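You operate a simulated robot arm through the tools that you are given. There is no shell and no other tool.

You run a simulated two-armed robot. Do the job below in one go: nothing can be reset, and whatever is moved stays where it is left.

TASK
Fetch the model plank from the table end of the side bench and set it on the small table. Take the round brush on the side bench top and put it away on the stem end of the left wall bench. Take the hammer from the side bench top and put it on the top of the steps. Take the red-headed peg from the table end of the side bench and leave it on the starboard rear bench top. Take the yellow-headed rivet and put it on the black steel plate on the left wall bench. Put one of the weights from the left wall bench on the free end of the bending bench. Stack the can that says "red primer" from the left wall bench on top of the can labelled "boat varnish". Do these in any order. Set down upright: weight.

Only the result counts: the job must be done as asked and must still hold three seconds after the hand-in. Knocking over, shifting, dropping, spilling or breaking anything else fails it.

THE ROBOT
Two 7-joint arms with two-finger parallel grippers on one trunk, on a base that drives. Base frame: it is fixed to the floor where the robot stands at the start and does not move with it; the origin is under the middle of the robot, x ahead of it, y to its left, z up. Units: mm, degrees, N and s.
The left shoulder is at the start at [60, 143, 901], the right one opposite. With the tool pointing down near the work surface each hand reaches from about 260 to 700 mm from the robot's upright axis, wherever it stands, measured 20 degrees to its own side. Places, roughly: can [-6000, 5500, 1000]; free end of the bending bench [-5200, 2600, 900]; hammer (19x3x9 cm) [1100, 1700, 900]; model plank (12x3x4 cm) [1000, 2200, 900]; red-headed peg (3x3x7 cm) [1000, 1300, 900]; round brush (4x4x6 cm) [800, 1900, 900]; small table [-2700, 100, 700]; starboard rear bench [100, -1300, 900]; steel plate (7x7x2 cm) [-6000, 4800, 900]; stem end of the left wall bench [-5900, 5100, 900]; top of the steps [-1800, 3500, 500]; weight (11x5x7 cm) [-6400, 7300, 900]; yellow-headed rivet (3x3x8 cm) [-4500, 7700, 500]. Payload 1.57 kg a hand.
Tool frame (each hand has its own): the origin (TCP) lies between the finger pads and is the grasp point; the fingertips stand 30 mm ahead of it; z points along the fingers, y is the line along which they close. The gripper opens to 110 mm. The fingers are 24 mm wide and 12 mm thick; the gripper's body (48 by 112 mm) begins 78 mm behind the TCP.
Orientation is told as [roll, pitch, yaw] about the base's x, y, z axes, in that order, counted from this pose: with the fingers straight down and closing along the base's y, the tool's x points along the base's -x, its y along +y and its z along -z.

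THE INTERFACE
- The arms move only by the tool servo_tool. It takes "left_steps", "right_steps" or both (then of equal length, played together; a hand with none holds still); each is a list of rows, each an object (a shift or turn left out is 0, a gripper value left out holds the last) with "dr": the turn, a rotation vector about the tool's x, y, z in units of 4 degrees (1.0 is 4 degrees), a list of three; "travel": the shift along the tool's x, y, z in units of 50 mm (1.0 is 50 mm), a list of three; "gripper": the opening, from 0 (shut) to 1 (fully open). In form: [{"dr": [ax, ay, az], "travel": [dx, dy, dz], "gripper": gripper}, ...]. A call has 1 to 20 rows; each row shifts and turns the commanded pose from where the row before left it, along the tool's axes as they then stand. A call with a number of a shift or a turn outside -1 to 1 is refused whole. Each row takes 0.2 s and may step no farther than 50 mm and 8.6 degrees from the row before; otherwise, or with a gripper value out of range, the whole call is refused. A pose out of reach is approached as far as the arm can. The call stops where the force on the tool passes 40 N (or 10 N more than at its start, if that is more) or the arm is blocked; 0.2 s more then pass. Each finger travels about 45 mm/s and halts on what it meets, pressing with about 35 N; the grip force reading is that of the motor and also rises with nothing between the fingers. The clock runs only during rows and for 0.2 s after the last one: add rows that do not move to give the fingers time. The reply holds the time, the measured pose of the TCP, the force on the tool along the base axes, the opening and the grip force, in the units named above and with some noise, with the torque about the TCP (base axes, N m) and any sound that the robot's microphone picked up.
- Cameras (640 x 400 px; columns grow to the right, rows downward): "scene" is now at [59.3, 10.8, 1533.7]; the picture's right is [0.13, -0.99, 0.00], its down [-0.53, -0.07, -0.84] and it looks along [0.84, 0.11, -0.54] (base axes); focal length 291 px, centre (320, 200). "left" rides on the left gripper at [70, -16, -141] in its tool frame; the picture's right is [0.23, 0.97, 0.00], its down [-0.86, 0.20, -0.48] and it looks along [-0.47, 0.11, 0.88] (tool axes); focal length 222 px, centre (320, 200). "right" rides on the right gripper at [70, 16, -141] in its tool frame; the picture's right is [-0.23, 0.97, 0.00], its down [-0.86, -0.20, -0.48] and it looks along [-0.47, -0.11, 0.88] (tool axes); focal length 222 px, centre (320, 200). There is no depth. A picture from a camera that has moved, and an enlarged one, comes with that camera's place and axes in the base frame and with its lens.
- snapshot(camera): a new picture of that camera. No time passes.
- slide_trunk(by): slides the trunk up (or, below 0, down) by that many mm; the arms and the scene camera ride with it, the base frame stays. It gives what a move gives, with no picture.
- roll_base(legs): drives the robot by 1 to 6 legs, each [ahead, left, turn to the left] in mm, mm and degrees, along the robot's own axes; the way and the turn of a leg run together, so that a leg with both is an arc; at most 1500 mm and 180 degrees a leg. The arms and the cameras ride along, it lands a little off, and it stops where it bumps. It gives what a move gives.
- pan_tilt(pan, tilt): turns the head with the scene camera to pan (to the left, within 86 degrees either way) and tilt (down, from -29 to 69), counted from straight ahead of the robot. It gives what a move gives.
- close_up(camera, box): a new picture of the part [left, top, right, bottom] of that camera's present view, enlarged. No time passes.
- sign_off(): hands the job in; it is judged then, once.

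Places have to be worked out from the pictures, the camera data and where the tool is seen. Open the grippers and draw the arms clear of the work before you hand the job in, unless the task says otherwise.

The tools are called as a command line: name --argument value ..., lists and objects as JSON in quotes. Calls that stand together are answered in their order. servo_tool: Moves the arms, as the interface text tells. Its arguments: {"type":"object","properties":{"left_steps":{"type":"array"},"right_steps":{"type":"array"}},"required":[]} The other tools are called the same way: slide_trunk (by) slides the trunk up or down; roll_base (legs) drives the base; pan_tilt (pan, tilt) turns the head that bears the scene camera; snapshot (camera) takes a picture; close_up (camera, box) takes an enlarged picture of a part of a camera's view; sign_off () hands the job in.

At the start:

```text
t: 0.0
left_position: [509.1, 262.5, 1051.8]
left_tool_rot: [0.0, -0.1, 0.0]
left_wrist_force: [-0.1, 0.1, -0.1]
left_moment: [-0.01, 0.0, 0.02]
left_finger_gap: 110.0
left_grasp_force: 0.0
right_position: [437.6, -143.2, 1081.1]
right_tool_rot: [0.0, 0.1, -0.1]
right_wrist_force: [0.2, 0.1, 0.6]
right_moment: [-0.01, 0.03, 0.01]
right_finger_gap: 109.9
right_grasp_force: 0.1
trunk travel left (down, up): [-500.0, 90.0]
robot x, y, heading: [2.8, 0.2, 0.2]
head pan, tilt: [7.3, 32.5]
```

scene: 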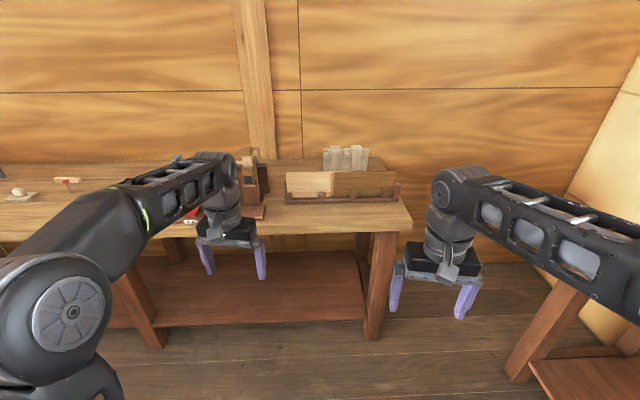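
right: 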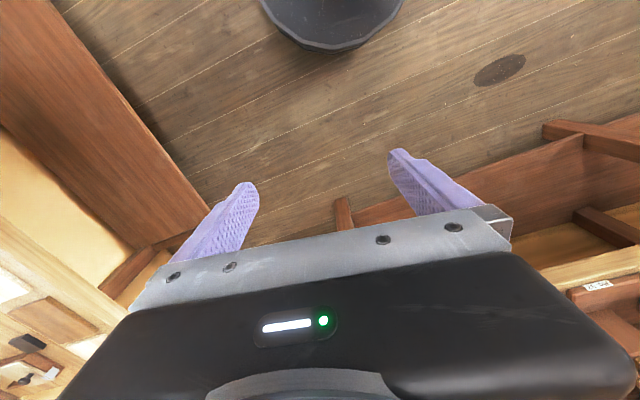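
left: 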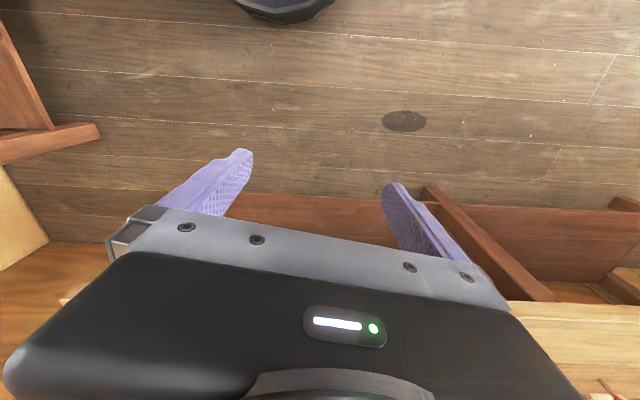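

The start view shows the side bench ahead and running off to the left. I'll turn the head left to look along it.

pan_tilt --pan 60 --tilt 25

snapshot --camera "scene"

```text
t: 1.2
left_position: [508.4, 264.9, 1052.0]
left_tool_rot: [0.1, 0.0, 0.0]
left_wrist_force: [0.0, -0.6, 0.3]
left_moment: [-0.01, 0.0, 0.01]
left_finger_gap: 110.0
left_grasp_force: 0.1
right_position: [437.9, -143.0, 1081.3]
right_tool_rot: [0.0, 0.0, 0.0]
right_wrist_force: [-0.8, -0.7, 0.1]
right_moment: [0.05, 0.03, 0.05]
right_finger_gap: 109.9
right_grasp_force: 0.0
trunk travel left (down, up): [-500.0, 90.0]
robot x, y, heading: [-4.9, 1.9, 0.1]
head pan, tilt: [60.0, 25.0]
```

```text
taken
camera scene: at [16.8, 79.3, 1545.6], right [0.87, -0.5, 0.0], down [-0.21, -0.37, -0.91], along [0.45, 0.78, -0.42], focal length 291 px, centre (320, 200)
```

scene: 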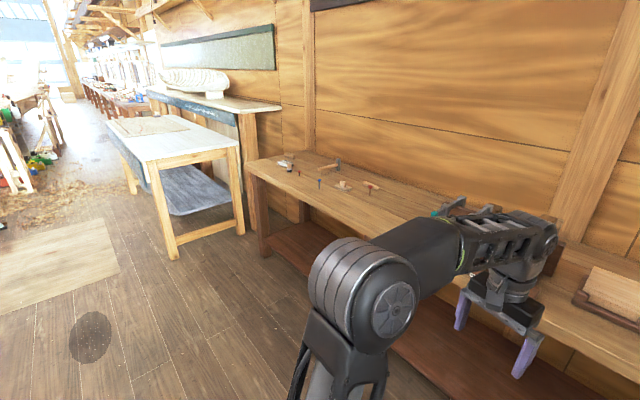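

The bench objects are at the far end of the side bench. I'll zoom in on them.

close_up --camera "scene" --box '[230, 130, 430, 255]'

close_up --camera "scene" --box '[0, 0, 240, 240]'

pan_tilt --pan -80 --tilt 25

snapshot --camera "scene"

```text
3.20 times, centred on (330, 192) of scene
camera zoom: at [16.8, 79.3, 1545.6], right [0.87, -0.5, 0.0], down [-0.21, -0.37, -0.91], along [0.45, 0.78, -0.42], focal length 931 px, centre (288, 224)
```

zoom: 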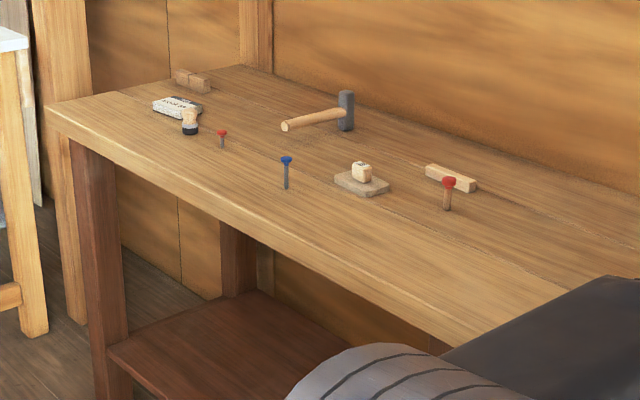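

```text
1.67 times, centred on (120, 120) of scene
camera zoom: at [16.8, 79.3, 1545.6], right [0.87, -0.5, 0.0], down [-0.21, -0.37, -0.91], along [0.45, 0.78, -0.42], focal length 485 px, centre (653, 333)
```

zoom: 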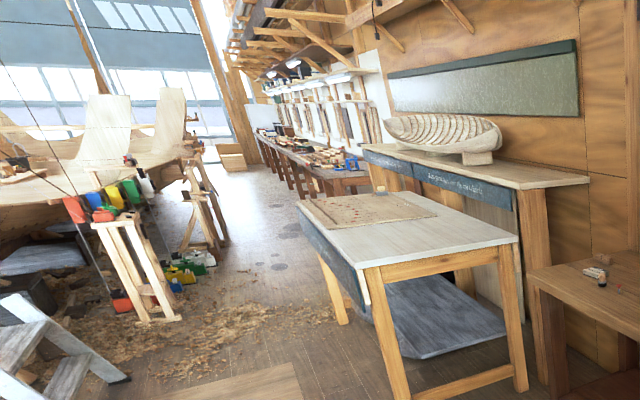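

```text
t: 3.4
left_position: [509.4, 263.0, 1052.2]
left_tool_rot: [-0.1, -0.1, 0.0]
left_wrist_force: [-0.6, 0.1, 0.0]
left_moment: [0.02, 0.02, -0.03]
left_finger_gap: 110.2
left_grasp_force: 0.0
right_position: [437.6, -143.7, 1080.7]
right_tool_rot: [0.0, 0.0, 0.0]
right_wrist_force: [0.7, -0.4, -0.4]
right_moment: [-0.03, 0.01, 0.01]
right_finger_gap: 110.0
right_grasp_force: 0.1
trunk travel left (down, up): [-500.0, 90.0]
robot x, y, heading: [3.6, -0.6, 0.0]
head pan, tilt: [-80.0, 25.0]
```

```text
taken
camera scene: at [-13.3, -91.2, 1545.6], right [-0.98, -0.17, 0.0], down [-0.07, 0.42, -0.91], along [0.16, -0.89, -0.42], focal length 291 px, centre (320, 200)
```

scene: 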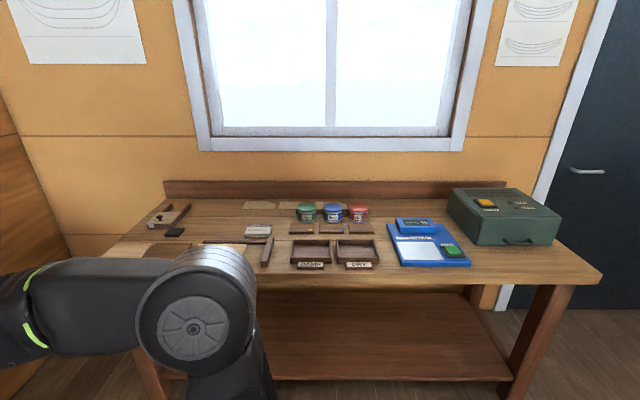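

The starboard rear bench is to the right, with free spots on its top. By my estimate the short red-headed peg is near (1019, 1243), the brown plank block near (968, 2225), the brush near (810, 1896) and the hammer near (1100, 1700). I'll drive left alongside the bench and look again.

roll_base --legs '[[0, 1450, 0]]'

pan_tilt --pan 0 --tilt 30

snapshot --camera "scene"

```text
t: 10.6
left_position: [506.0, 1697.9, 1052.6]
left_tool_rot: [0.0, -0.1, 0.2]
left_wrist_force: [0.1, -0.4, -0.8]
left_moment: [-0.04, 0.0, -0.01]
left_finger_gap: 110.0
left_grasp_force: 0.1
right_position: [436.2, 1291.8, 1080.3]
right_tool_rot: [0.0, 0.0, 0.3]
right_wrist_force: [-0.4, 0.4, -0.8]
right_moment: [0.01, 0.01, -0.02]
right_finger_gap: 109.9
right_grasp_force: 0.1
trunk travel left (down, up): [-500.0, 90.0]
robot x, y, heading: [-2.7, 1435.5, -0.1]
head pan, tilt: [-80.0, 25.0]
```

```text
t: 12.1
left_position: [505.2, 1698.8, 1051.5]
left_tool_rot: [0.0, -0.1, 0.2]
left_wrist_force: [-0.3, 0.5, 0.1]
left_moment: [0.01, 0.01, -0.04]
left_finger_gap: 109.8
left_grasp_force: 0.1
right_position: [436.4, 1291.8, 1080.7]
right_tool_rot: [0.0, 0.1, 0.2]
right_wrist_force: [-0.7, -0.2, -0.5]
right_moment: [-0.02, 0.01, 0.01]
right_finger_gap: 110.2
right_grasp_force: 0.0
trunk travel left (down, up): [-500.0, 90.0]
robot x, y, heading: [-2.3, 1433.4, 0.3]
head pan, tilt: [0.0, 30.0]
```

```text
taken
camera scene: at [58.9, 1433.4, 1537.7], right [0.0, -1.0, 0.0], down [-0.5, 0.0, -0.87], along [0.87, 0.0, -0.5], focal length 291 px, centre (320, 200)
```

scene: 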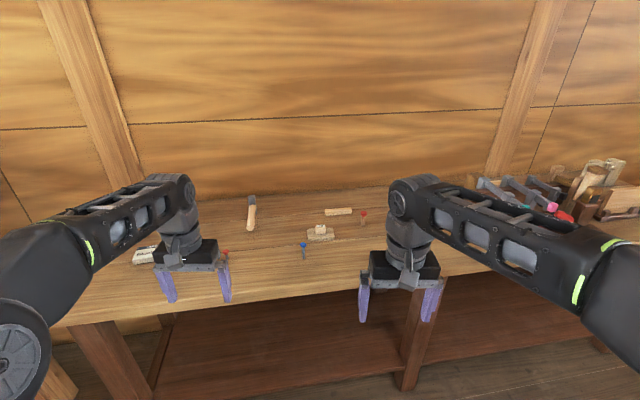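

The bench front edge runs at an angle of roughly 9°. I'll zoom in to tell the items apart.

close_up --camera "scene" --box '[230, 180, 390, 280]'

close_up --camera "scene" --box '[60, 180, 260, 300]'

```text
4.00 times, centred on (310, 230) of scene
camera zoom: at [58.9, 1433.4, 1537.7], right [0.0, -1.0, 0.0], down [-0.5, 0.0, -0.87], along [0.87, 0.0, -0.5], focal length 1164 px, centre (360, 80)
```

zoom: 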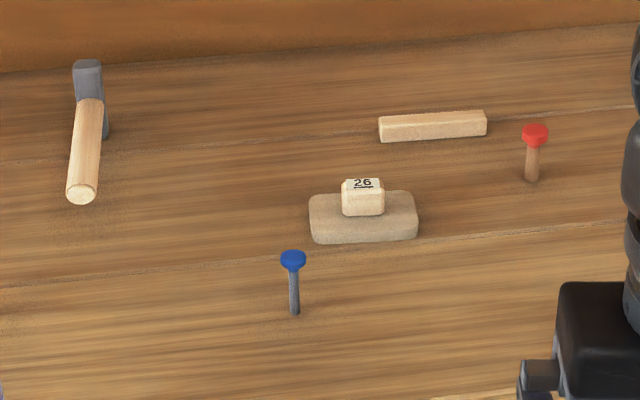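

```text
3.20 times, centred on (160, 240) of scene
camera zoom: at [58.9, 1433.4, 1537.7], right [0.0, -1.0, 0.0], down [-0.5, 0.0, -0.87], along [0.87, 0.0, -0.5], focal length 931 px, centre (832, 72)
```

zoom: 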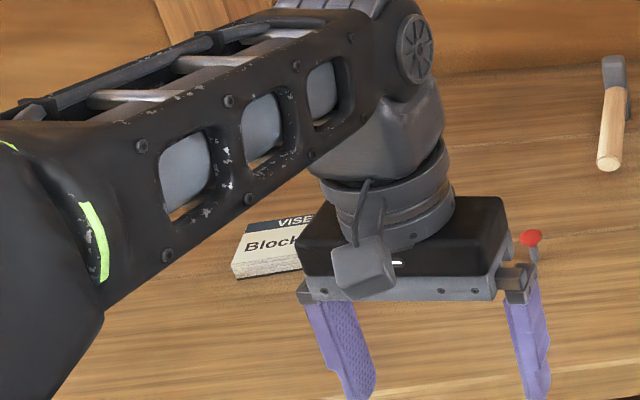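

The wooden red-headed peg is near (1017, 1262), and the bench top is at about z 865. The other red and blue ones have metal shanks, so they are rivets. I'll drive in toward the bench so the right hand can reach the peg.

roll_base --legs '[[380, 20, 0]]'

snapshot --camera "right"

snapshot --camera "left"

snapshot --camera "scene"

```text
t: 14.5
left_position: [890.0, 1717.4, 1051.0]
left_tool_rot: [0.1, 0.0, -0.1]
left_wrist_force: [-0.1, 0.3, -0.1]
left_moment: [0.02, 0.03, -0.03]
left_finger_gap: 109.9
left_grasp_force: 0.0
right_position: [820.6, 1309.1, 1081.2]
right_tool_rot: [0.0, 0.0, -0.1]
right_wrist_force: [-0.3, -0.8, -0.9]
right_moment: [-0.02, 0.04, 0.01]
right_finger_gap: 109.9
right_grasp_force: 0.0
trunk travel left (down, up): [-500.0, 90.0]
robot x, y, heading: [383.3, 1455.4, 0.2]
head pan, tilt: [0.0, 30.0]
```

```text
taken
camera right: at [750.9, 1326.3, 1221.0], right [0.23, 0.97, 0.0], down [0.86, -0.2, 0.48], along [0.47, -0.11, -0.88], focal length 222 px, centre (320, 200)
```

right: 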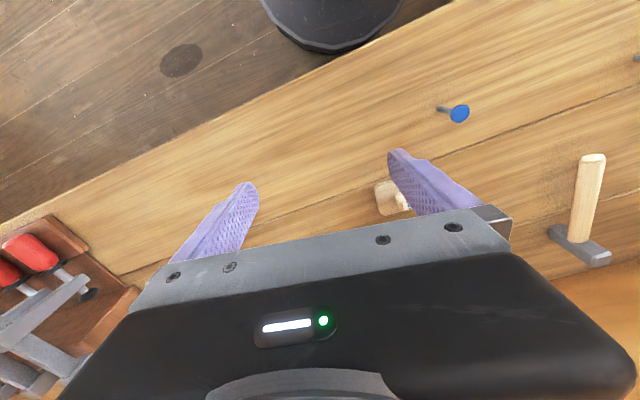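

```text
taken
camera left: at [822.5, 1701.0, 1193.1], right [-0.23, 0.97, 0.0], down [0.86, 0.2, 0.48], along [0.47, 0.11, -0.88], focal length 222 px, centre (320, 200)
```

left: 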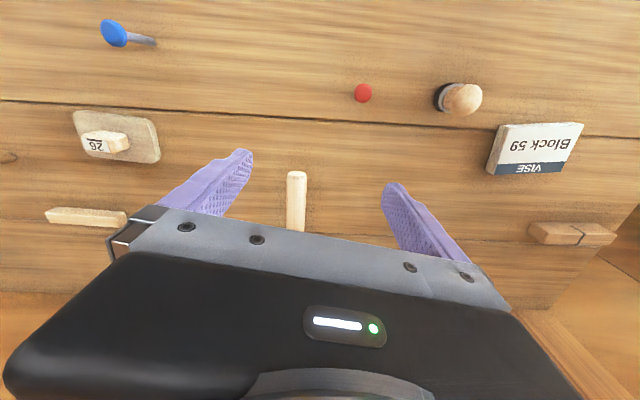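

```text
taken
camera scene: at [443.7, 1453.8, 1537.6], right [0.0, -1.0, 0.0], down [-0.5, 0.0, -0.87], along [0.87, 0.0, -0.5], focal length 291 px, centre (320, 200)
```

scene: 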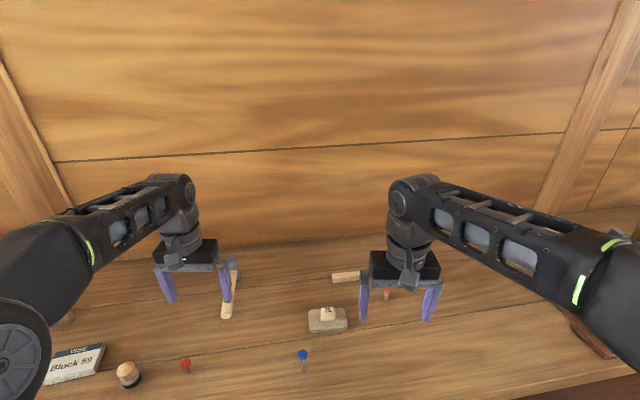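

The peg sits near (1010, 1268). I'll move the right hand above it and check through the wrist camera.

servo_tool --right_steps '[{"travel": [-0.95, -0.2, 0], "gripper": 0.7}, {"travel": [-0.95, -0.2, 0]}, {"travel": [-0.95, -0.2, 0]}, {"travel": [-0.95, -0.2, 0]}, {}]'

snapshot --camera "right"

close_up --camera "left" --box '[440, 100, 640, 300]'

```text
t: 15.7
left_position: [890.6, 1716.9, 1051.6]
left_tool_rot: [0.1, 0.0, -0.1]
left_wrist_force: [0.0, -0.1, 0.3]
left_moment: [-0.01, 0.02, -0.04]
left_finger_gap: 110.4
left_grasp_force: 0.1
right_position: [880.7, 1297.0, 1082.7]
right_tool_rot: [0.0, -0.1, -0.1]
right_wrist_force: [-0.5, 0.0, -0.3]
right_moment: [-0.02, 0.02, -0.01]
right_finger_gap: 76.9
right_grasp_force: 0.0
right hand out of reach, approached as far as the arm can: row 2, 3, 4
trunk travel left (down, up): [-500.0, 90.0]
robot x, y, heading: [381.4, 1453.6, -0.2]
head pan, tilt: [0.0, 30.0]
```

```text
taken
camera right: at [809.9, 1313.7, 1223.4], right [0.23, 0.97, 0.0], down [0.85, -0.2, 0.48], along [0.47, -0.11, -0.88], focal length 222 px, centre (320, 200)
```

right: 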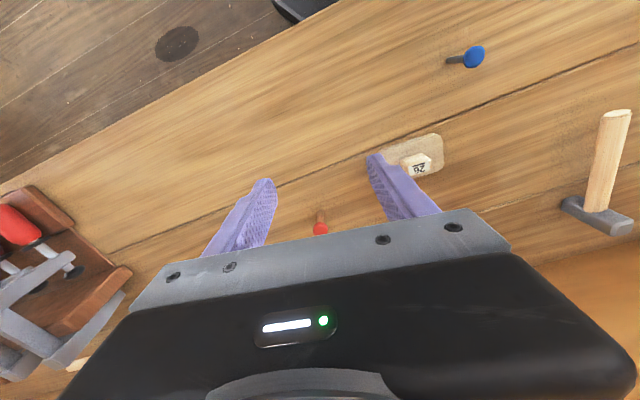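

```text
2.00 times, centred on (540, 200) of left
camera zoom: at [821.9, 1701.3, 1193.3], right [-0.23, 0.97, 0.0], down [0.85, 0.2, 0.48], along [0.47, 0.11, -0.88], focal length 444 px, centre (-120, 200)
```

zoom: 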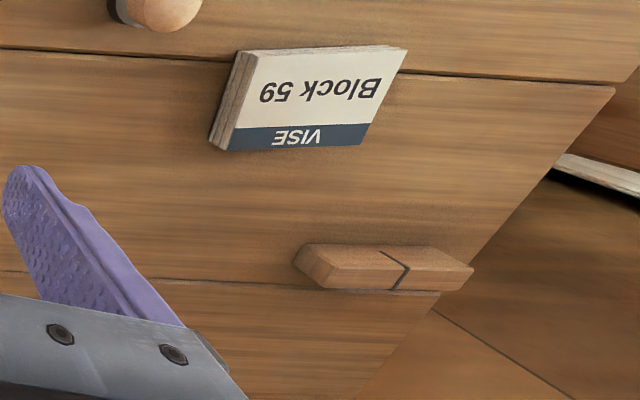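

The right hand's forward reach at this height ran out at x≈881. From the two views the peg is at about (1023, 1266). I'll lower the hand to gain reach and check where it ends up.

servo_tool --right_steps '[{"travel": [0, 0, 0.9]}, {"travel": [0, 0, 0.9]}, {}]'

```text
t: 16.5
left_position: [891.4, 1717.0, 1052.1]
left_tool_rot: [0.0, -0.2, -0.1]
left_wrist_force: [-0.3, -0.3, 0.0]
left_moment: [-0.01, -0.01, -0.02]
left_finger_gap: 110.1
left_grasp_force: 0.1
right_position: [876.7, 1297.5, 990.5]
right_tool_rot: [-0.2, 0.0, -0.1]
right_wrist_force: [0.0, 0.9, -0.3]
right_moment: [0.02, 0.02, -0.01]
right_finger_gap: 76.9
right_grasp_force: 0.0
trunk travel left (down, up): [-500.0, 90.0]
robot x, y, heading: [383.4, 1455.9, -0.2]
head pan, tilt: [0.0, 30.0]
```

Commands start from the pose actually reached. I'll move forward by 146 mm and right by 31 mm at this lower height.

servo_tool --right_steps '[{"travel": [-0.73, -0.155, 0]}, {"travel": [-0.73, -0.155, 0]}, {"travel": [-0.73, -0.155, 0]}, {"travel": [-0.73, -0.155, 0]}, {}]'

snapshot --camera "right"

```text
t: 17.7
left_position: [891.5, 1716.7, 1052.4]
left_tool_rot: [0.0, 0.0, 0.0]
left_wrist_force: [-0.4, 0.2, -0.9]
left_moment: [0.02, 0.01, -0.01]
left_finger_gap: 110.0
left_grasp_force: 0.1
right_position: [1018.5, 1268.3, 991.4]
right_tool_rot: [-0.1, -0.4, -0.1]
right_wrist_force: [0.5, 0.1, 0.2]
right_moment: [0.01, 0.02, -0.04]
right_finger_gap: 77.1
right_grasp_force: 0.1
right hand out of reach, approached as far as the arm can: row 4
trunk travel left (down, up): [-500.0, 90.0]
robot x, y, heading: [384.1, 1459.1, -0.0]
head pan, tilt: [0.0, 30.0]
```

```text
taken
camera right: at [947.9, 1284.8, 1131.4], right [0.23, 0.97, 0.0], down [0.85, -0.2, 0.48], along [0.47, -0.11, -0.87], focal length 222 px, centre (320, 200)
```

right: 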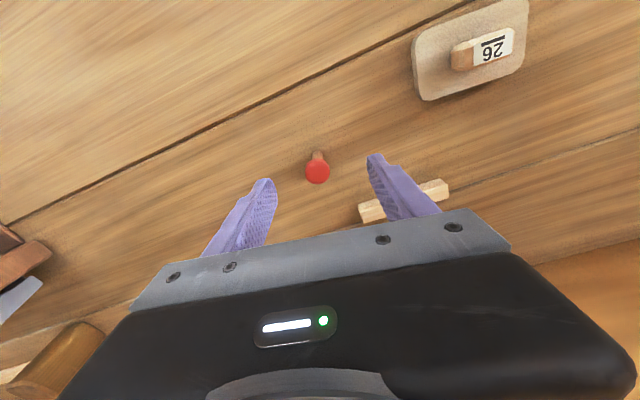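

The peg head shows about 5 mm ahead of the TCP line, at roughly (1024, 1266). I'll descend around it and close the fingers.

servo_tool --right_steps '[{"travel": [-0.05, -0.03, 0.6]}, {"travel": [-0.07, 0, 0.5]}, {"travel": [0, 0, 0.5]}, {}, {"gripper": 0}, {}, {}, {}, {}, {}]'

snapshot --camera "right"

```text
t: 19.9
left_position: [889.6, 1716.3, 1052.0]
left_tool_rot: [-0.1, -0.1, -0.1]
left_wrist_force: [0.4, -1.2, 0.7]
left_moment: [0.01, 0.02, -0.02]
left_finger_gap: 109.9
left_grasp_force: 0.1
right_position: [1023.8, 1267.6, 910.5]
right_tool_rot: [0.1, -0.1, -0.1]
right_wrist_force: [0.4, -0.3, 0.6]
right_moment: [-0.02, 0.02, -0.02]
right_finger_gap: 23.4
right_grasp_force: 35.1
trunk travel left (down, up): [-500.0, 90.0]
robot x, y, heading: [382.8, 1454.9, -0.1]
head pan, tilt: [0.0, 30.0]
```

```text
taken
camera right: at [954.6, 1283.8, 1051.4], right [0.23, 0.97, 0.0], down [0.85, -0.2, 0.48], along [0.47, -0.11, -0.88], focal length 222 px, centre (320, 200)
```

right: 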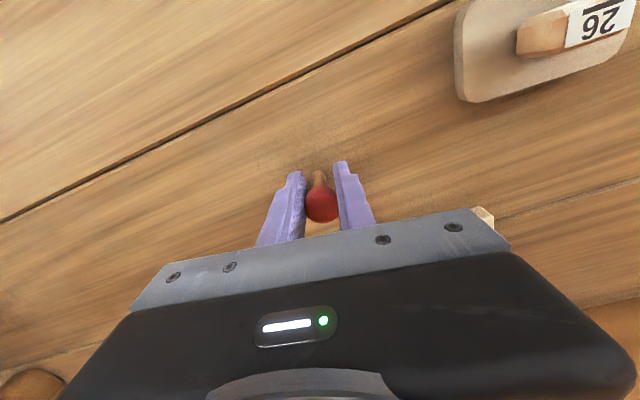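

The fingers closed at 23 mm with 35 N. I'll lift and check that the peg comes along.

servo_tool --right_steps '[{"travel": [0, 0, -0.6]}, {"travel": [0, 0, -0.9]}, {"travel": [0, 0, -0.9]}, {"travel": [0.5, 0, -0.9]}, {"travel": [0.9, 0, -0.5]}, {"travel": [0.9, 0, 0]}, {"travel": [0.9, 0, 0]}, {"travel": [0.9, 0, 0]}]'

snapshot --camera "right"

snapshot --camera "scene"

```text
refused: row 4 steps farther than a row can; nothing moved
```

```text
taken
camera right: at [954.6, 1283.8, 1051.4], right [0.23, 0.97, 0.0], down [0.85, -0.2, 0.48], along [0.47, -0.11, -0.88], focal length 222 px, centre (320, 200)
```

right: 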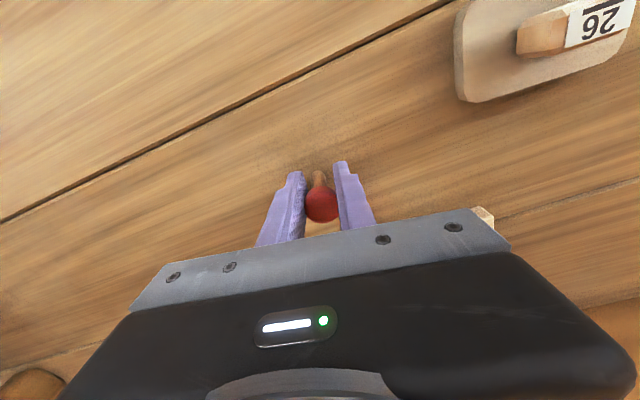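

```text
taken
camera scene: at [442.8, 1453.7, 1537.7], right [0.0, -1.0, 0.0], down [-0.5, 0.0, -0.87], along [0.87, 0.0, -0.5], focal length 291 px, centre (320, 200)
```

scene: 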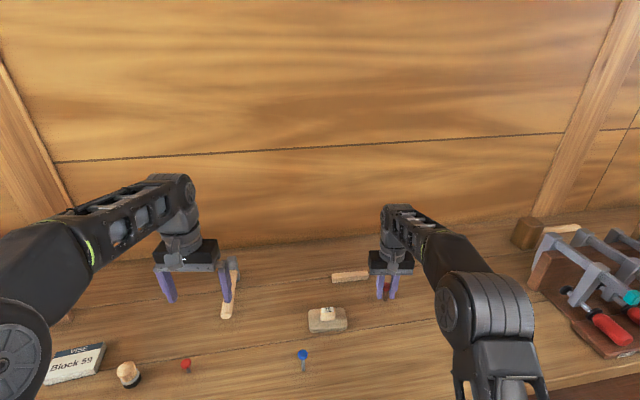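

One row's combined step exceeded 50 mm, so the call was refused. I'll reissue it with smaller diagonal steps.

servo_tool --right_steps '[{"travel": [0, 0, -0.6]}, {"travel": [0, 0, -0.9]}, {"travel": [0.8, 0, -0.5]}, {"travel": [0.8, 0, -0.5]}, {"travel": [0.8, 0, -0.5]}, {"travel": [0.9, 0, -0.3]}, {"travel": [0.9, 0, 0]}]'

snapshot --camera "right"

snapshot --camera "scene"

```text
t: 21.5
left_position: [889.7, 1717.0, 1051.3]
left_tool_rot: [0.0, 0.0, 0.0]
left_wrist_force: [0.6, 1.4, 0.1]
left_moment: [0.01, -0.02, 0.01]
left_finger_gap: 110.2
left_grasp_force: 0.0
right_position: [810.7, 1269.4, 1066.0]
right_tool_rot: [0.0, -0.1, -0.1]
right_wrist_force: [-1.2, 0.5, -0.6]
right_moment: [0.02, -0.01, -0.01]
right_finger_gap: 23.2
right_grasp_force: 35.0
right hand out of reach, approached as far as the arm can: row 2
trunk travel left (down, up): [-500.0, 90.0]
robot x, y, heading: [381.8, 1451.7, -0.1]
head pan, tilt: [0.0, 30.0]
```

```text
taken
camera right: at [741.7, 1285.4, 1206.3], right [0.23, 0.97, 0.0], down [0.85, -0.2, 0.48], along [0.47, -0.11, -0.88], focal length 222 px, centre (320, 200)
```

right: 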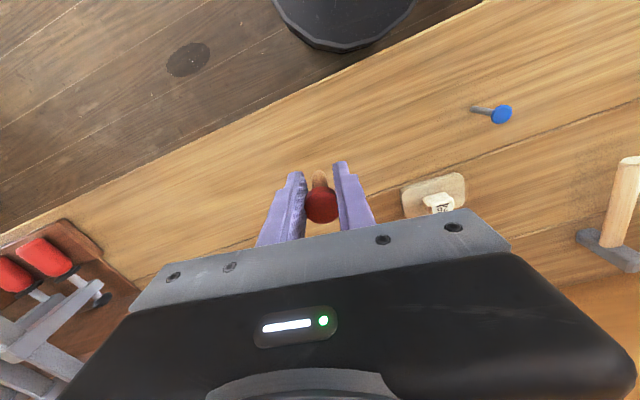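

```text
taken
camera scene: at [441.6, 1453.4, 1537.7], right [0.0, -1.0, 0.0], down [-0.5, 0.0, -0.87], along [0.87, 0.0, -0.5], focal length 291 px, centre (320, 200)
```

scene: 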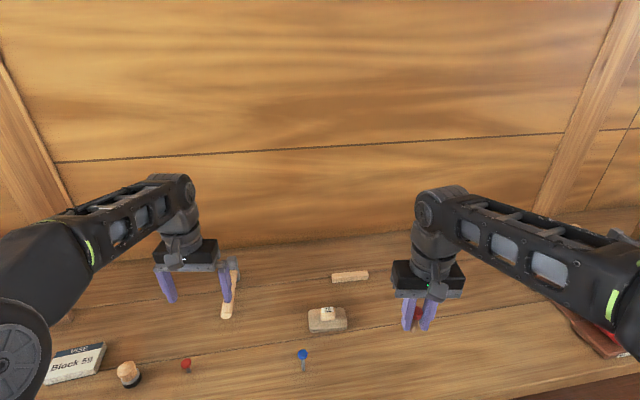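

The peg is held, with its bottom about 45 mm below the TCP. Next I'll drive left toward the scarfed model plank near (950, 2175) so the left hand can take it.

roll_base --legs '[[-80, 0, 0], [0, 530, 0]]'

snapshot --camera "left"

snapshot --camera "scene"

```text
t: 25.3
left_position: [811.3, 2255.8, 1052.3]
left_tool_rot: [0.0, -0.1, 0.2]
left_wrist_force: [-0.7, -0.1, 0.1]
left_moment: [-0.04, 0.0, -0.03]
left_finger_gap: 110.1
left_grasp_force: 0.1
right_position: [734.4, 1808.4, 1064.8]
right_tool_rot: [0.0, 0.0, 0.2]
right_wrist_force: [0.3, 0.4, 1.1]
right_moment: [0.0, -0.04, 0.0]
right_finger_gap: 24.2
right_grasp_force: 35.3
trunk travel left (down, up): [-500.0, 90.0]
robot x, y, heading: [303.4, 1990.9, 0.1]
head pan, tilt: [0.0, 30.0]
```

```text
taken
camera left: at [742.3, 2239.8, 1193.3], right [-0.23, 0.97, 0.0], down [0.85, 0.2, 0.48], along [0.47, 0.11, -0.88], focal length 222 px, centre (320, 200)
```

left: 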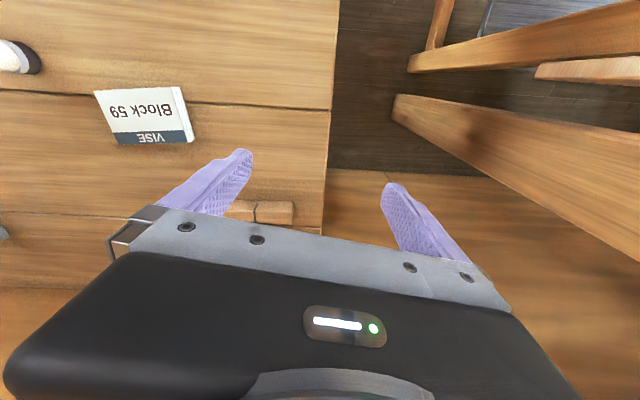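

```text
taken
camera scene: at [364.1, 1991.5, 1537.7], right [0.0, -1.0, 0.0], down [-0.5, 0.0, -0.87], along [0.87, 0.0, -0.5], focal length 291 px, centre (320, 200)
```

scene: 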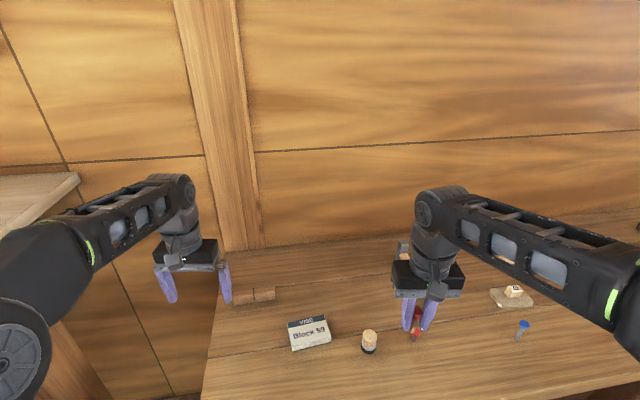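

The plank is visible in the scene view beside the left fingers. I'll zoom in for its exact place and direction.

close_up --camera "scene" --box '[200, 270, 320, 345]'

close_up --camera "left" --box '[200, 160, 340, 250]'

```text
5.33 times, centred on (260, 308) of scene
camera zoom: at [364.1, 1991.5, 1537.7], right [0.0, -1.0, 0.0], down [-0.5, 0.0, -0.87], along [0.87, 0.0, -0.5], focal length 1552 px, centre (640, -373)
```

zoom: 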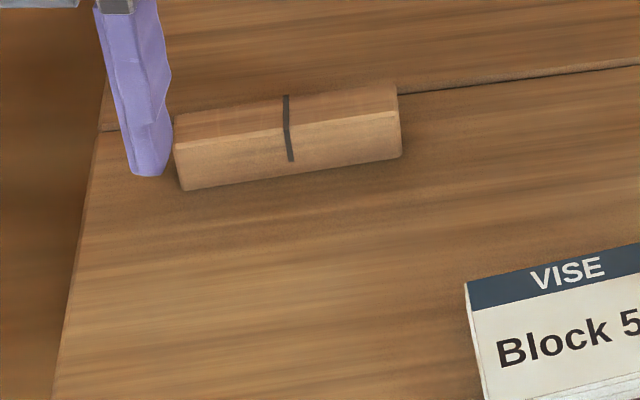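

```text
4.44 times, centred on (270, 205) of left
camera zoom: at [742.3, 2239.8, 1193.3], right [-0.23, 0.97, 0.0], down [0.85, 0.2, 0.48], along [0.47, 0.11, -0.88], focal length 987 px, centre (542, 178)
```

zoom: 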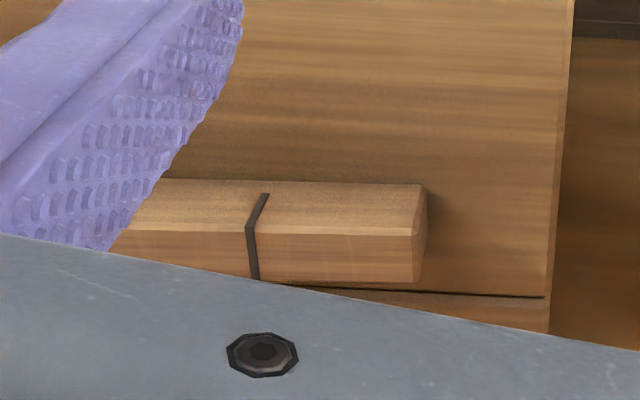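

From both cameras the plank's centre is about (955, 2180). Its long axis is tilted 11° from y and its top is at z≈900. I'll turn the left hand 79° clockwise, seen from above, so it closes across the short side.

servo_tool --left_steps '[{"dr": [0, 0, 1], "travel": [0, 0, 0.4]}, {"dr": [0, 0, 1], "travel": [0, 0, 0.4]}, {"dr": [0, 0, 1], "travel": [0, 0, 0.4]}, {"dr": [0, 0, 1]}, {"dr": [0, 0, 1]}, {"dr": [0, 0, 1]}, {"dr": [0, 0, 1]}, {"dr": [0, 0, 1]}, {"dr": [0, 0, 1]}, {"dr": [0, 0, 1]}, {"dr": [0, 0, 1]}, {"dr": [0, 0, 1]}, {"dr": [0, 0, 1]}, {"dr": [0, 0, 1]}, {"dr": [0, 0, 1]}, {"dr": [0, 0, 1]}, {"dr": [0, 0, 1]}, {"dr": [0, 0, 1]}, {"dr": [0, 0, 1]}, {"dr": [0, 0, 0.75]}]'

```text
t: 29.5
left_position: [810.8, 2256.1, 992.7]
left_tool_rot: [0.2, 0.0, -78.9]
left_wrist_force: [0.3, -0.3, 0.2]
left_moment: [0.02, -0.02, -0.02]
left_finger_gap: 109.9
left_grasp_force: 0.0
right_position: [734.2, 1807.4, 1065.6]
right_tool_rot: [-0.1, 0.0, 0.1]
right_wrist_force: [-0.3, -0.1, -0.4]
right_moment: [0.0, 0.02, 0.02]
right_finger_gap: 24.0
right_grasp_force: 35.0
trunk travel left (down, up): [-500.0, 90.0]
robot x, y, heading: [305.2, 1993.2, -0.2]
head pan, tilt: [0.0, 30.0]
```

The rotation worked. I'll move over the plank centre and look.

servo_tool --left_steps '[{"travel": [-0.51, 0.635, 0], "gripper": 0.7}, {"travel": [-0.51, 0.635, 0]}, {"travel": [-0.51, 0.635, 0]}, {"travel": [-0.51, 0.635, 0]}, {}]'

snapshot --camera "left"

```text
t: 30.7
left_position: [929.4, 2192.6, 993.4]
left_tool_rot: [0.0, 0.1, -78.9]
left_wrist_force: [-0.2, -0.3, -0.2]
left_moment: [0.03, 0.02, -0.01]
left_finger_gap: 76.9
left_grasp_force: 0.1
left hand out of reach, approached as far as the arm can: row 4
right_position: [735.3, 1807.3, 1065.6]
right_tool_rot: [0.0, 0.1, 0.1]
right_wrist_force: [0.2, -0.1, 0.1]
right_moment: [-0.01, 0.0, 0.01]
right_finger_gap: 24.1
right_grasp_force: 34.9
trunk travel left (down, up): [-500.0, 90.0]
robot x, y, heading: [303.0, 1991.2, 0.2]
head pan, tilt: [0.0, 30.0]
```

```text
taken
camera left: at [900.1, 2258.5, 1134.3], right [0.91, 0.41, 0.0], down [0.36, -0.8, 0.48], along [0.2, -0.44, -0.88], focal length 222 px, centre (320, 200)
```

left: 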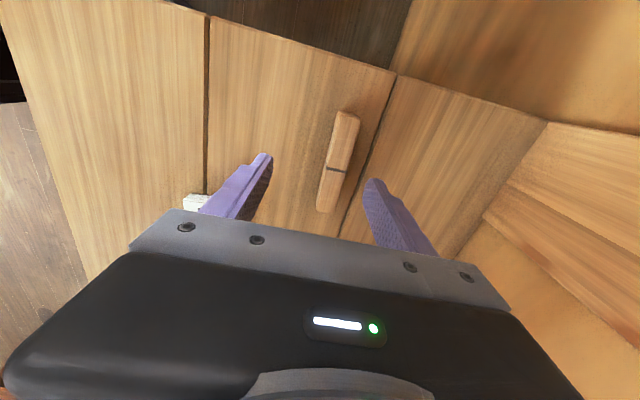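

The plank's centre refines to about (957, 2180), with roughly a 14° tilt. I'll lower, correct the position and turn, then descend and grip.

servo_tool --left_steps '[{"travel": [0, 0, 0.7]}, {"travel": [-0.17, 0.25, 0], "dr": [0, 0, -0.6]}, {"travel": [-0.17, 0.25, 0]}, {}]'

snapshot --camera "left"

```text
t: 31.7
left_position: [955.8, 2183.7, 958.7]
left_tool_rot: [0.0, 0.0, -76.4]
left_wrist_force: [0.1, -0.5, -0.4]
left_moment: [-0.02, 0.01, 0.0]
left_finger_gap: 77.1
left_grasp_force: 0.1
right_position: [734.5, 1808.0, 1065.5]
right_tool_rot: [0.0, 0.0, 0.1]
right_wrist_force: [0.2, 0.0, 0.8]
right_moment: [0.05, -0.01, -0.01]
right_finger_gap: 23.9
right_grasp_force: 34.9
trunk travel left (down, up): [-500.0, 90.0]
robot x, y, heading: [305.1, 1992.7, -0.0]
head pan, tilt: [0.0, 30.0]
```

```text
taken
camera left: at [924.3, 2247.2, 1098.9], right [0.89, 0.45, 0.0], down [0.39, -0.78, 0.48], along [0.22, -0.43, -0.88], focal length 222 px, centre (320, 200)
```

left: 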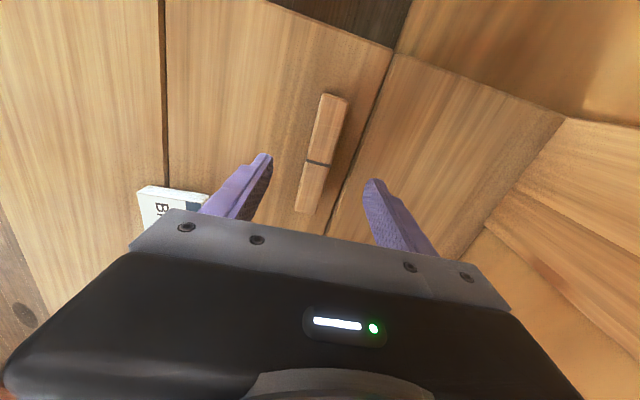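

The plank is centred between the fingers and aligned. I'll descend and grip.

servo_tool --left_steps '[{"travel": [0, 0, 0.6]}, {"travel": [0, 0, 0.5]}, {"gripper": 0}, {}, {}, {}, {}, {}, {}]'

snapshot --camera "left"

```text
t: 33.7
left_position: [955.5, 2183.9, 902.9]
left_tool_rot: [0.2, 0.0, -76.5]
left_wrist_force: [0.6, -0.2, -0.3]
left_moment: [0.01, 0.0, -0.02]
left_finger_gap: 23.1
left_grasp_force: 35.1
right_position: [735.1, 1807.3, 1066.1]
right_tool_rot: [0.1, 0.0, 0.1]
right_wrist_force: [-0.5, -0.4, -0.3]
right_moment: [0.01, 0.0, 0.0]
right_finger_gap: 24.1
right_grasp_force: 35.0
trunk travel left (down, up): [-500.0, 90.0]
robot x, y, heading: [307.6, 1990.3, 0.3]
head pan, tilt: [0.0, 30.0]
```

```text
taken
camera left: at [924.1, 2247.6, 1043.7], right [0.89, 0.45, 0.0], down [0.39, -0.78, 0.48], along [0.22, -0.43, -0.88], focal length 222 px, centre (320, 200)
```

left: 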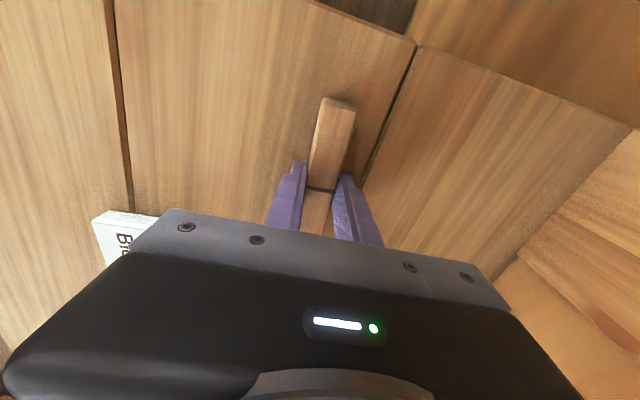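

The plank is gripped at 23 mm. I'll lift it and draw it back toward the robot.

servo_tool --left_steps '[{"travel": [0, 0, -0.6]}, {"travel": [0, -0.6, -0.7]}, {"travel": [0, -0.7, -0.6]}, {"travel": [0, -0.7, -0.6]}, {"travel": [0, -0.8, -0.5]}, {}]'

snapshot --camera "left"

snapshot --camera "scene"

```text
t: 35.1
left_position: [819.0, 2149.9, 1052.6]
left_tool_rot: [0.0, 0.0, -76.5]
left_wrist_force: [-0.4, -0.4, 0.3]
left_moment: [0.01, 0.01, 0.0]
left_finger_gap: 0.2
left_grasp_force: 21.4
right_position: [734.3, 1807.8, 1065.4]
right_tool_rot: [0.0, -0.1, 0.1]
right_wrist_force: [-0.3, 0.0, -0.4]
right_moment: [0.04, 0.02, -0.02]
right_finger_gap: 24.2
right_grasp_force: 35.7
trunk travel left (down, up): [-500.0, 90.0]
robot x, y, heading: [304.3, 1992.2, 0.0]
head pan, tilt: [0.0, 30.0]
```

```text
taken
camera left: at [786.6, 2213.6, 1194.1], right [0.89, 0.45, 0.0], down [0.39, -0.79, 0.48], along [0.21, -0.43, -0.88], focal length 222 px, centre (320, 200)
```

left: 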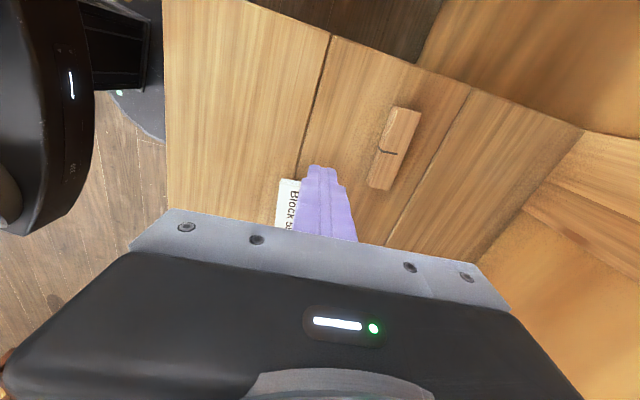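

```text
taken
camera scene: at [364.8, 1990.7, 1537.6], right [0.0, -1.0, 0.0], down [-0.5, 0.0, -0.87], along [0.87, 0.0, -0.5], focal length 291 px, centre (320, 200)
```

scene: 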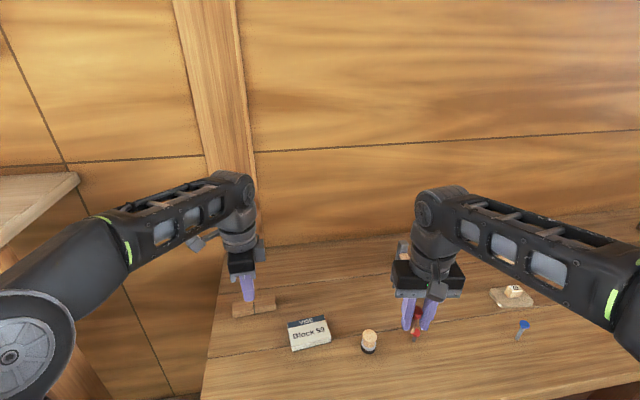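

The plank slipped out partway. It now lies about 45 mm nearer to the robot, still on the bench. I'll take a close look before gripping again, deeper and with a slower lift.

close_up --camera "left" --box '[330, 80, 450, 230]'

close_up --camera "scene" --box '[200, 270, 320, 345]'

```text
2.67 times, centred on (390, 155) of left
camera zoom: at [786.6, 2213.6, 1194.1], right [0.89, 0.45, 0.0], down [0.39, -0.79, 0.48], along [0.21, -0.43, -0.88], focal length 592 px, centre (133, 320)
```

zoom: 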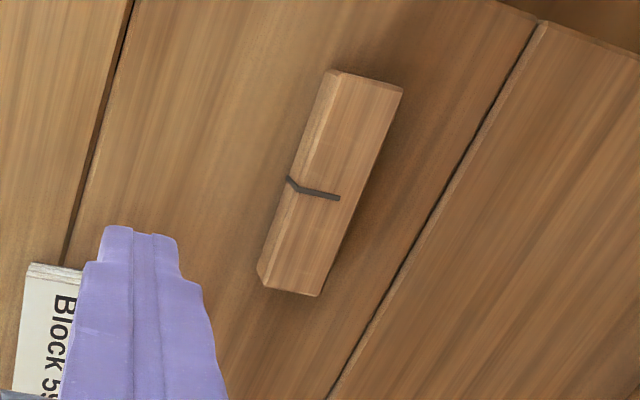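

```text
5.33 times, centred on (260, 308) of scene
camera zoom: at [364.8, 1990.7, 1537.6], right [0.0, -1.0, 0.0], down [-0.5, 0.0, -0.87], along [0.87, 0.0, -0.5], focal length 1552 px, centre (640, -373)
```

zoom: 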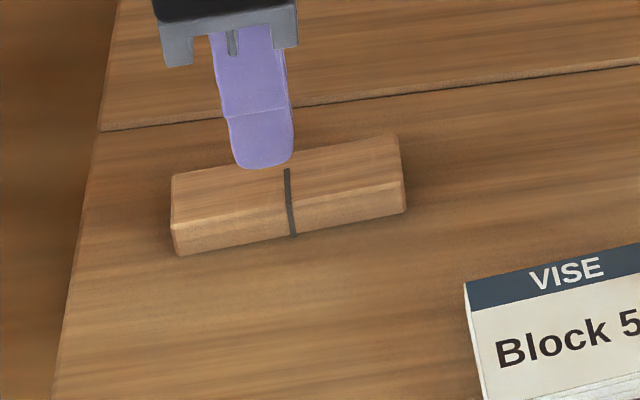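

The plank has rolled onto its wider face: 35 mm wide, 23 mm tall, centre about (918, 2174), tilted about 14°. I'll move over it with the gripper open and check.

servo_tool --left_steps '[{"gripper": 0.75}, {"travel": [0, 0, 0.5]}, {"travel": [0, 0.5, 0.6]}, {"travel": [0, 0.8, 0.5]}, {"travel": [0, 0.74, 0.3]}, {}]'

snapshot --camera "left"

```text
t: 36.5
left_position: [918.4, 2170.6, 956.2]
left_tool_rot: [0.2, -0.1, -76.5]
left_wrist_force: [-0.7, 0.1, 0.1]
left_moment: [0.01, 0.01, 0.01]
left_finger_gap: 82.2
left_grasp_force: 0.2
right_position: [734.1, 1807.6, 1066.7]
right_tool_rot: [0.0, 0.1, 0.0]
right_wrist_force: [-0.5, -0.3, -0.3]
right_moment: [0.0, -0.02, 0.02]
right_finger_gap: 24.0
right_grasp_force: 35.1
trunk travel left (down, up): [-500.0, 90.0]
robot x, y, heading: [304.2, 1991.5, 0.1]
head pan, tilt: [0.0, 30.0]
```

```text
taken
camera left: at [887.4, 2234.9, 1098.1], right [0.89, 0.45, 0.0], down [0.39, -0.78, 0.48], along [0.22, -0.43, -0.88], focal length 222 px, centre (320, 200)
```

left: 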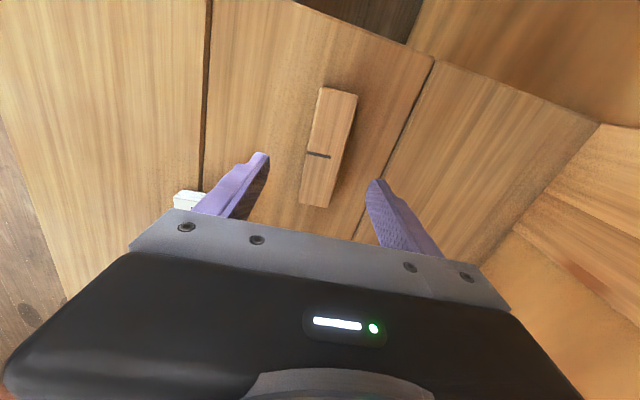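

The plank is nearly centred. I'll make a small correction, go down so the tips almost touch the bench, grip, and lift slowly to test it.

servo_tool --left_steps '[{"travel": [0.08, 0.08, 0.5]}, {"travel": [0, 0, 0.5]}, {"travel": [0, 0, 0.1]}, {}, {"gripper": 0}, {}, {}, {}, {}, {}, {}, {"travel": [0, 0, -0.1]}, {"travel": [0, 0, -0.1]}, {"travel": [0, 0, -0.1]}, {"travel": [0, 0, -0.1]}, {}]'

snapshot --camera "left"

close_up --camera "scene" --box '[180, 240, 320, 340]'

```text
t: 39.9
left_position: [922.0, 2178.1, 921.7]
left_tool_rot: [0.0, 0.0, -76.6]
left_wrist_force: [-0.7, -0.1, -0.3]
left_moment: [0.02, -0.01, 0.02]
left_finger_gap: 35.2
left_grasp_force: 35.4
right_position: [734.5, 1807.8, 1067.0]
right_tool_rot: [0.0, 0.0, 0.1]
right_wrist_force: [0.6, -0.2, 0.0]
right_moment: [-0.01, 0.0, -0.04]
right_finger_gap: 24.2
right_grasp_force: 35.2
trunk travel left (down, up): [-500.0, 90.0]
robot x, y, heading: [304.0, 1990.1, 0.1]
head pan, tilt: [0.0, 30.0]
```

```text
taken
camera left: at [890.9, 2242.6, 1063.3], right [0.89, 0.45, 0.0], down [0.39, -0.79, 0.48], along [0.22, -0.43, -0.88], focal length 222 px, centre (320, 200)
```

left: 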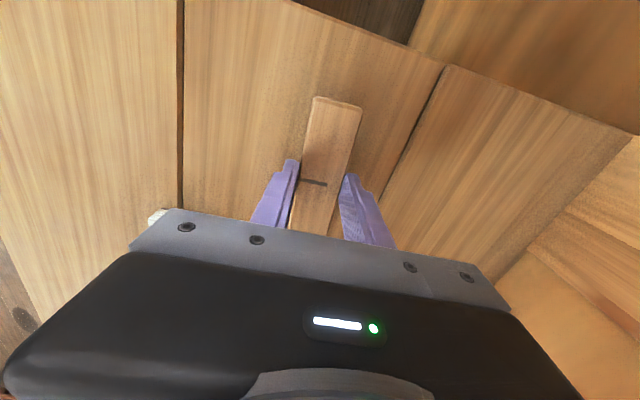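

```text
4.00 times, centred on (250, 290) of scene
camera zoom: at [364.2, 1990.7, 1537.6], right [0.0, -1.0, 0.0], down [-0.5, 0.0, -0.87], along [0.87, 0.0, -0.5], focal length 1164 px, centre (600, -160)
```

zoom: 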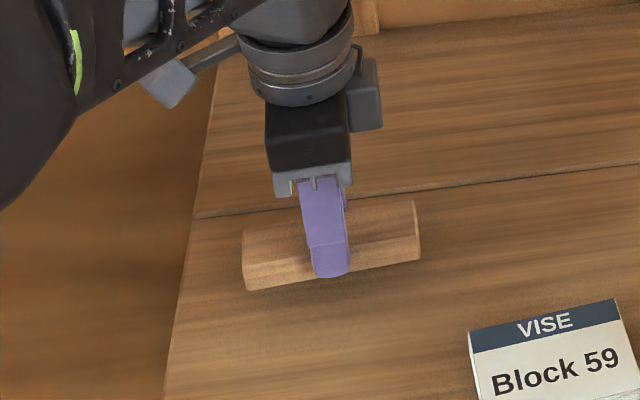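

Held so far at 35 mm. I'll keep raising slowly and watch the gap.

servo_tool --left_steps '[{"travel": [0, 0, -0.2]}, {"travel": [0, 0, -0.2]}, {"travel": [0, 0, -0.25]}, {"travel": [0, -0.2, -0.3]}, {"travel": [0, -0.3, -0.3]}, {"travel": [0, -0.3, -0.3]}, {"travel": [0, -0.3, -0.3]}, {}]'

snapshot --camera "left"

```text
t: 41.7
left_position: [868.6, 2166.4, 1016.4]
left_tool_rot: [0.0, 0.0, -76.5]
left_wrist_force: [-0.4, 0.6, -0.9]
left_moment: [0.0, -0.03, -0.01]
left_finger_gap: 35.0
left_grasp_force: 35.0
right_position: [735.4, 1806.9, 1064.7]
right_tool_rot: [0.0, 0.0, 0.1]
right_wrist_force: [-0.1, 0.1, -0.1]
right_moment: [0.01, 0.03, 0.03]
right_finger_gap: 23.9
right_grasp_force: 35.3
trunk travel left (down, up): [-500.0, 90.0]
robot x, y, heading: [308.5, 1990.3, -0.1]
head pan, tilt: [0.0, 30.0]
```

```text
taken
camera left: at [837.5, 2230.7, 1156.5], right [0.89, 0.45, 0.0], down [0.39, -0.78, 0.48], along [0.22, -0.43, -0.88], focal length 222 px, centre (320, 200)
```

left: 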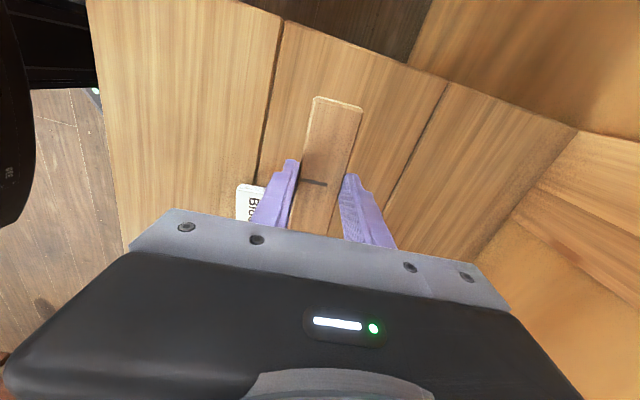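

The plank is firmly held. I'll draw it in a little, back away from the bench, drive toward the starboard rear bench and turn to face it.

servo_tool --left_steps '[{"travel": [0, -0.3, -0.2]}, {"travel": [0, -0.4, -0.2]}, {"travel": [0, -0.5, -0.2]}, {"travel": [0, -0.4, 0]}, {}]'

roll_base --legs '[[-300, 0, 0], [0, -1300, 0], [0, -1000, 0], [0, 0, -90]]'

snapshot --camera "scene"

snapshot --camera "right"

```text
t: 42.9
left_position: [792.1, 2148.5, 1042.3]
left_tool_rot: [0.1, -0.1, -76.5]
left_wrist_force: [-0.2, 0.0, -1.0]
left_moment: [0.03, 0.01, 0.0]
left_finger_gap: 34.8
left_grasp_force: 34.7
right_position: [735.1, 1808.3, 1065.6]
right_tool_rot: [0.0, -0.1, 0.1]
right_wrist_force: [-0.5, 0.4, -0.4]
right_moment: [0.04, 0.0, 0.03]
right_finger_gap: 24.0
right_grasp_force: 35.0
trunk travel left (down, up): [-500.0, 90.0]
robot x, y, heading: [301.5, 1986.7, 0.1]
head pan, tilt: [0.0, 30.0]
```

```text
t: 59.6
left_position: [226.1, -801.8, 1043.0]
left_tool_rot: [0.0, 0.0, -163.6]
left_wrist_force: [0.2, 0.4, -0.9]
left_moment: [0.01, 0.01, 0.01]
left_finger_gap: 35.0
left_grasp_force: 34.8
right_position: [-117.4, -761.8, 1065.4]
right_tool_rot: [-0.1, 0.0, -87.0]
right_wrist_force: [0.7, 0.4, -0.8]
right_moment: [0.01, -0.02, -0.03]
right_finger_gap: 24.2
right_grasp_force: 34.8
trunk travel left (down, up): [-500.0, 90.0]
robot x, y, heading: [46.6, -317.6, -86.8]
head pan, tilt: [0.0, 30.0]
```

```text
taken
camera scene: at [47.9, -382.9, 1537.7], right [-1.0, -0.05, 0.0], down [-0.03, 0.5, -0.87], along [0.05, -0.86, -0.5], focal length 291 px, centre (320, 200)
```

scene: 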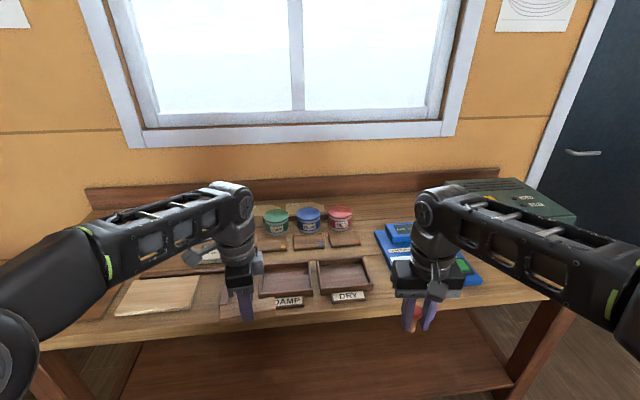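

```text
taken
camera right: at [-104.4, -691.8, 1206.0], right [0.98, -0.18, 0.0], down [-0.15, -0.86, 0.48], along [-0.08, -0.47, -0.88], focal length 222 px, centre (320, 200)
```

right: 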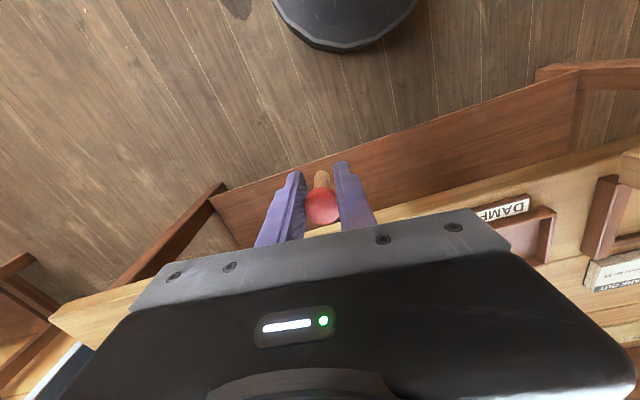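

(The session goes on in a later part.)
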